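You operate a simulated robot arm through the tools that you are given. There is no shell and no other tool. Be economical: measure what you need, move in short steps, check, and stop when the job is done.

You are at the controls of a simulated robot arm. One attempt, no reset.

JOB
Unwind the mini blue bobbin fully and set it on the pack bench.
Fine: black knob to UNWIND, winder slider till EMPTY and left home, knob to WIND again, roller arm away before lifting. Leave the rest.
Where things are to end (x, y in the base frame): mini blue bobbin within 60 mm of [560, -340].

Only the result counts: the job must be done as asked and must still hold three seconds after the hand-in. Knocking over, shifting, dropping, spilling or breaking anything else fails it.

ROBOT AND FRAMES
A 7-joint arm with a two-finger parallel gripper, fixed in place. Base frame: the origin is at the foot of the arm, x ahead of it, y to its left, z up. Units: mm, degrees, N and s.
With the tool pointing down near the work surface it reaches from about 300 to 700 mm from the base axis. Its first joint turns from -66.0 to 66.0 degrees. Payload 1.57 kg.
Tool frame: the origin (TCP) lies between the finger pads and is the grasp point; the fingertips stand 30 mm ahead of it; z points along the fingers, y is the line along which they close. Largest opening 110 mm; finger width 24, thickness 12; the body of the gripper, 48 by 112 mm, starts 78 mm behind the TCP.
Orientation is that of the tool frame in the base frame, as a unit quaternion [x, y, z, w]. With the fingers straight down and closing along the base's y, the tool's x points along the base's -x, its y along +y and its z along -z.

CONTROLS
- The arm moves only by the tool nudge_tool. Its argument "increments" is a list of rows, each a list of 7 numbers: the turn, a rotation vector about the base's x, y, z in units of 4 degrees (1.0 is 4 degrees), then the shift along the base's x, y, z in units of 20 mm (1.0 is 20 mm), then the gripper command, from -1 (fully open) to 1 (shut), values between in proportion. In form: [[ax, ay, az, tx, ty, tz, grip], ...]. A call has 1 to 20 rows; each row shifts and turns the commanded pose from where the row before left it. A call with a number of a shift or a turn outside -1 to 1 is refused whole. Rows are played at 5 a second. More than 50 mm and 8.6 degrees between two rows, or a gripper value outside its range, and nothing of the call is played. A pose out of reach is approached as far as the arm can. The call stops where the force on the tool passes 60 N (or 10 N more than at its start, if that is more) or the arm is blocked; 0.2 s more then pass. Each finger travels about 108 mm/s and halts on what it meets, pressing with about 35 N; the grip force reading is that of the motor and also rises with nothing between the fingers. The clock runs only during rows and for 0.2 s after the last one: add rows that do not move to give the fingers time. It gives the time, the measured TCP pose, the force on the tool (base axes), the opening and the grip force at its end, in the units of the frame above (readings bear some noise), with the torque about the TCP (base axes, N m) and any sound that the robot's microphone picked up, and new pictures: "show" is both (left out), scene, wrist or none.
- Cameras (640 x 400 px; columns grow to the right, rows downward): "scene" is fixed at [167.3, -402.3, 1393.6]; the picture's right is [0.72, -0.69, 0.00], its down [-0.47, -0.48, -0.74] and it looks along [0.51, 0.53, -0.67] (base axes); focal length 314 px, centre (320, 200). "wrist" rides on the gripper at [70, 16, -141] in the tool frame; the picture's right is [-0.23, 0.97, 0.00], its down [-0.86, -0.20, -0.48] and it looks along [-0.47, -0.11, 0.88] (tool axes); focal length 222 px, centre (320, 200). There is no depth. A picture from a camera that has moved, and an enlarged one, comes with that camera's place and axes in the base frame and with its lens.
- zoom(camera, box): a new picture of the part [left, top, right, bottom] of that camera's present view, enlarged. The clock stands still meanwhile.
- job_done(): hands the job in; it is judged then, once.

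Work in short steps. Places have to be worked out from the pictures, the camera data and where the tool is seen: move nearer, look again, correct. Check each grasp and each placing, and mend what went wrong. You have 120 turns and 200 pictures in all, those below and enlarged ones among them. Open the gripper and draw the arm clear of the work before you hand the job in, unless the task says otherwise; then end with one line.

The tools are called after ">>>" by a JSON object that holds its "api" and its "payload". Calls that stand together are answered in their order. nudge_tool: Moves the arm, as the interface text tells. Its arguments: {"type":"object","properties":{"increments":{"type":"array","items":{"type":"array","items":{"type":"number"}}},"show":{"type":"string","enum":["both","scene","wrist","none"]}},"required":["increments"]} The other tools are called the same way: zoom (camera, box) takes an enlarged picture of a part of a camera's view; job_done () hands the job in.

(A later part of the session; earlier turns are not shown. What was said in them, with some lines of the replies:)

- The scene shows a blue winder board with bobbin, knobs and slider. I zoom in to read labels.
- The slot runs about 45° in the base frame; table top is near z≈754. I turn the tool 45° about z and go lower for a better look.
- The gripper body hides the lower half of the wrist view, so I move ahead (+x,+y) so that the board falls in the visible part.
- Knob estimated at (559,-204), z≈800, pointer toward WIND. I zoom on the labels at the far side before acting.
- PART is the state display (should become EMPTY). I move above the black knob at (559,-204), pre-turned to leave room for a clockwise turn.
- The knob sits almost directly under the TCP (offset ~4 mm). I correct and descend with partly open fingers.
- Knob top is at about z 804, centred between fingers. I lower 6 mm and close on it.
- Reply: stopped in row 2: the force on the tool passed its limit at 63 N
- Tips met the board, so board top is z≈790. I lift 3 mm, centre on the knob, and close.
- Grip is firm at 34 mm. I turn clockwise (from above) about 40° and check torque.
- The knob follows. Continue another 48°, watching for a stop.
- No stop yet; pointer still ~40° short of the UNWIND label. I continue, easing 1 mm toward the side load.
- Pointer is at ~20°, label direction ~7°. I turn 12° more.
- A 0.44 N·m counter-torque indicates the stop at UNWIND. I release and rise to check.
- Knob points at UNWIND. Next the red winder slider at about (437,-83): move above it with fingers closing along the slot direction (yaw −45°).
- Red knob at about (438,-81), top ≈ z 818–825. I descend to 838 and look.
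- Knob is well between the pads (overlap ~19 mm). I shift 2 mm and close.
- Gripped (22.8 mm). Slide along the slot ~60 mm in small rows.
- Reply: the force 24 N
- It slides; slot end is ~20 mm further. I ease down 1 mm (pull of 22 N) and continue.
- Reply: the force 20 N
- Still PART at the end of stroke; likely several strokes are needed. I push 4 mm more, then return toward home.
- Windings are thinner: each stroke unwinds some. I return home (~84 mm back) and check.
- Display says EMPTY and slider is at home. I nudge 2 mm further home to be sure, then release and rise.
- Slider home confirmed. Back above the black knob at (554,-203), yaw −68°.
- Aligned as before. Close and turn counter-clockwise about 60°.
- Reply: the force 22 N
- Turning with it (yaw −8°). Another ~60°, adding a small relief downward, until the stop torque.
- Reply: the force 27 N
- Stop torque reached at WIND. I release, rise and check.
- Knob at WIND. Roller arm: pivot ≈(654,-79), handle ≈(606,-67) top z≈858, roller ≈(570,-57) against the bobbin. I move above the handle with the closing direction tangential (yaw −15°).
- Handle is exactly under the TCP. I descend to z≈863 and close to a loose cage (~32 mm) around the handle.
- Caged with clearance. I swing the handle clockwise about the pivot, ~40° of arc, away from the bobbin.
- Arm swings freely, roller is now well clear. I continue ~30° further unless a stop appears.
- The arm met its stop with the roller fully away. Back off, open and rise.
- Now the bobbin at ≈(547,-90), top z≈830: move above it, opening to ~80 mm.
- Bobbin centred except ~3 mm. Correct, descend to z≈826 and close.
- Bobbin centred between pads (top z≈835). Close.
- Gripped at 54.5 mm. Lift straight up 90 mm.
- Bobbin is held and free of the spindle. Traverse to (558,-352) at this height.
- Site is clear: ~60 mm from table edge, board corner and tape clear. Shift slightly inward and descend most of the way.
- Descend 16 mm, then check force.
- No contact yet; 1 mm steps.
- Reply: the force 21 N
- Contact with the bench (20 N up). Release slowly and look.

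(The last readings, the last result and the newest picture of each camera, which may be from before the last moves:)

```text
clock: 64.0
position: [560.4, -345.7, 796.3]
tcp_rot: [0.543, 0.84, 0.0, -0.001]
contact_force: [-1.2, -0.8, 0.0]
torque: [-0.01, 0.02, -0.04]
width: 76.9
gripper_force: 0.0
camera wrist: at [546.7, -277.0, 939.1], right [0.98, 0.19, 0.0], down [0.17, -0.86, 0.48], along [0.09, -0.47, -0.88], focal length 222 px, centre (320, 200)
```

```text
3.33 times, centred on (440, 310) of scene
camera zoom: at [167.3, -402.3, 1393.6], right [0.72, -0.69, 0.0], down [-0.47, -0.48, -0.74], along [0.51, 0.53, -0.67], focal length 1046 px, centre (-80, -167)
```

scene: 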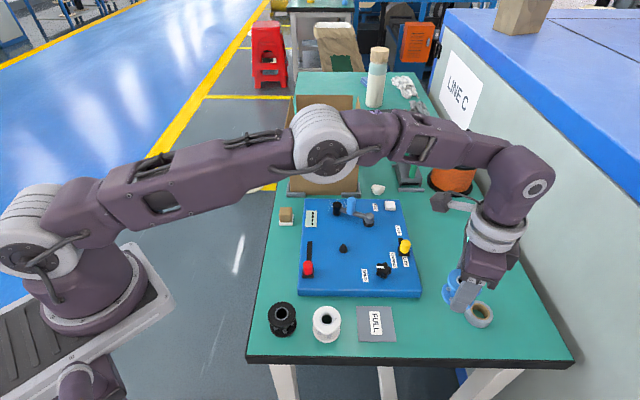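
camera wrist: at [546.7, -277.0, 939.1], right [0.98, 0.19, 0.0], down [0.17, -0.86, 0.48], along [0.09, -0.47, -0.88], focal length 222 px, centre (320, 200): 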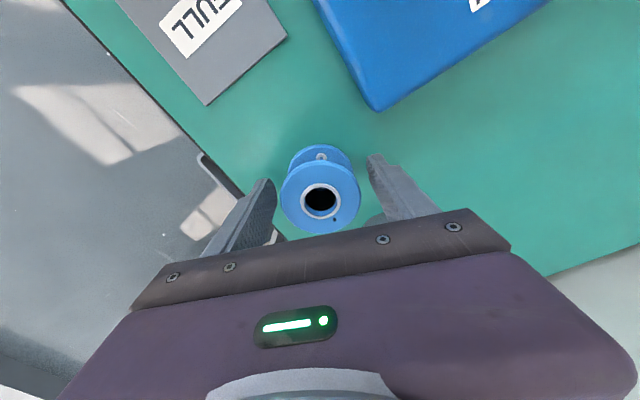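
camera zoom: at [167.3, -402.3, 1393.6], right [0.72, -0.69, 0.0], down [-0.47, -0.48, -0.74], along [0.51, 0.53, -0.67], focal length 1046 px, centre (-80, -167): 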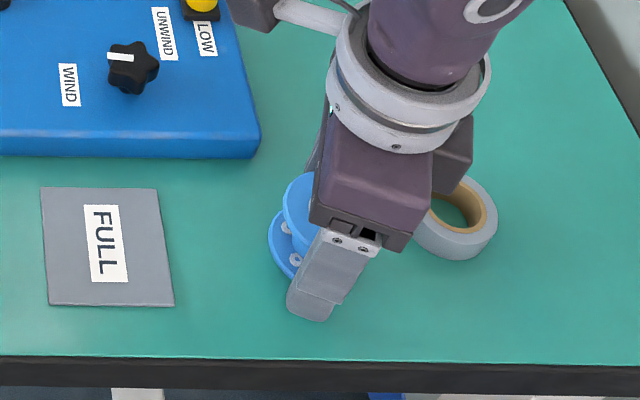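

Released and standing. Rise 160 mm straight up and draw back.

>>> {"api": "nudge_tool", "payload": {"increments": [[0, 0, 0, 0, 0, 0.5, -0.4], [0, 0, 0, 0, 0, 0.9, -0.4], [0, 0, 0, 0, 0, 0.9, -0.4], [0, 0, 0, 0, 0, 0.9, -0.4], [0, 0, 0, 0, 0, 0.9, -0.4], [0, 0, 0, 0, 0, 0.9, -1], [0, 0, 0, 0, 0, 0.9, -1], [0, 0, 0, 0, 0, 0.9, -1], [0, 0, 0, -0.9, 0, 0.9, -1], [0, 0, 0, -0.9, 0, 0.9, -1], [0, 0, 0, -0.9, 0, 0.9, -1], [0, 0, 0, -0.9, 0, 0.9, -1], [0, 0, 0, -0.9, 0, 0.5, -1], [0, 0, 0, -0.9, 0, 0, -1], [0, 0, 0, 0, 0, 0, -1]]}}

>>> {"api": "zoom", "payload": {"camera": "scene", "box": [240, 190, 540, 370]}}

```text
clock: 67.2
position: [452.2, -345.7, 1014.0]
tcp_rot: [0.544, 0.839, 0.001, -0.001]
contact_force: [1.3, 1.0, -0.2]
torque: [0.03, 0.02, 0.0]
width: 109.9
gripper_force: 0.0
camera wrist: at [438.6, -277.3, 1156.8], right [0.98, 0.19, 0.0], down [0.17, -0.86, 0.48], along [0.09, -0.47, -0.88], focal length 222 px, centre (320, 200)
```

scene: 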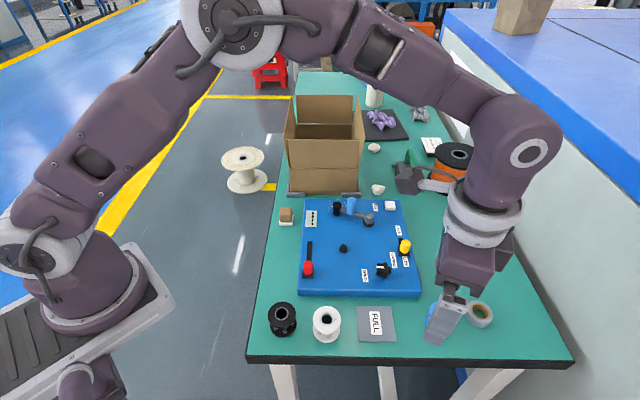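
wrist: 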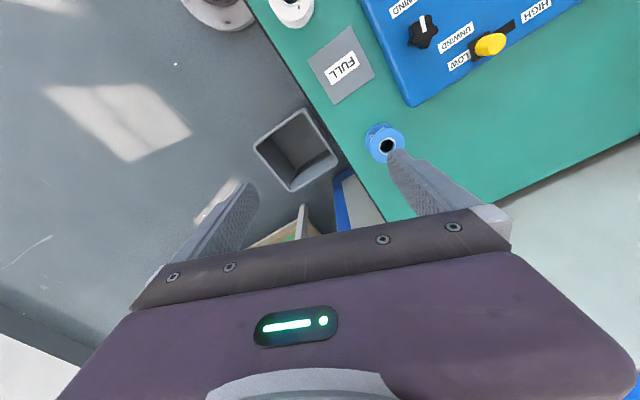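

```text
2.13 times, centred on (390, 280) of scene
camera zoom: at [167.3, -402.3, 1393.6], right [0.72, -0.69, 0.0], down [-0.47, -0.48, -0.74], along [0.51, 0.53, -0.67], focal length 669 px, centre (171, 29)
```

zoom: 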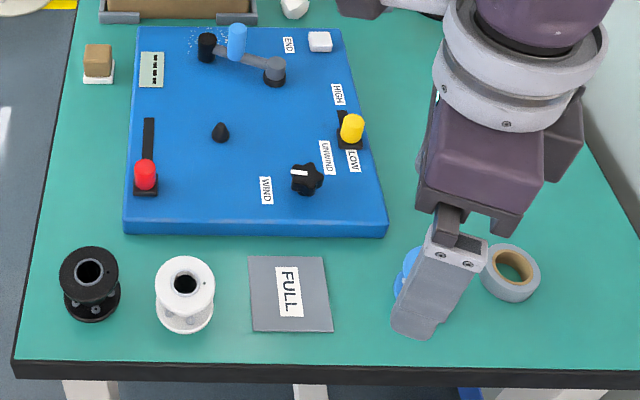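

Bobbin stands at about (560,-345). Knob is at WIND, the slider is home, the roller arm is away, and the gripper is open and clear, so I hand in.

>>> {"api": "job_done", "payload": {}}

```text
The job is handed in.
```

The mini blue bobbin is fully unwound (the display read EMPTY) and stands on the pack bench at about (560, -345). The black knob is back at WIND, the winder slider is home, and I swung the roller arm away before lifting the bobbin.
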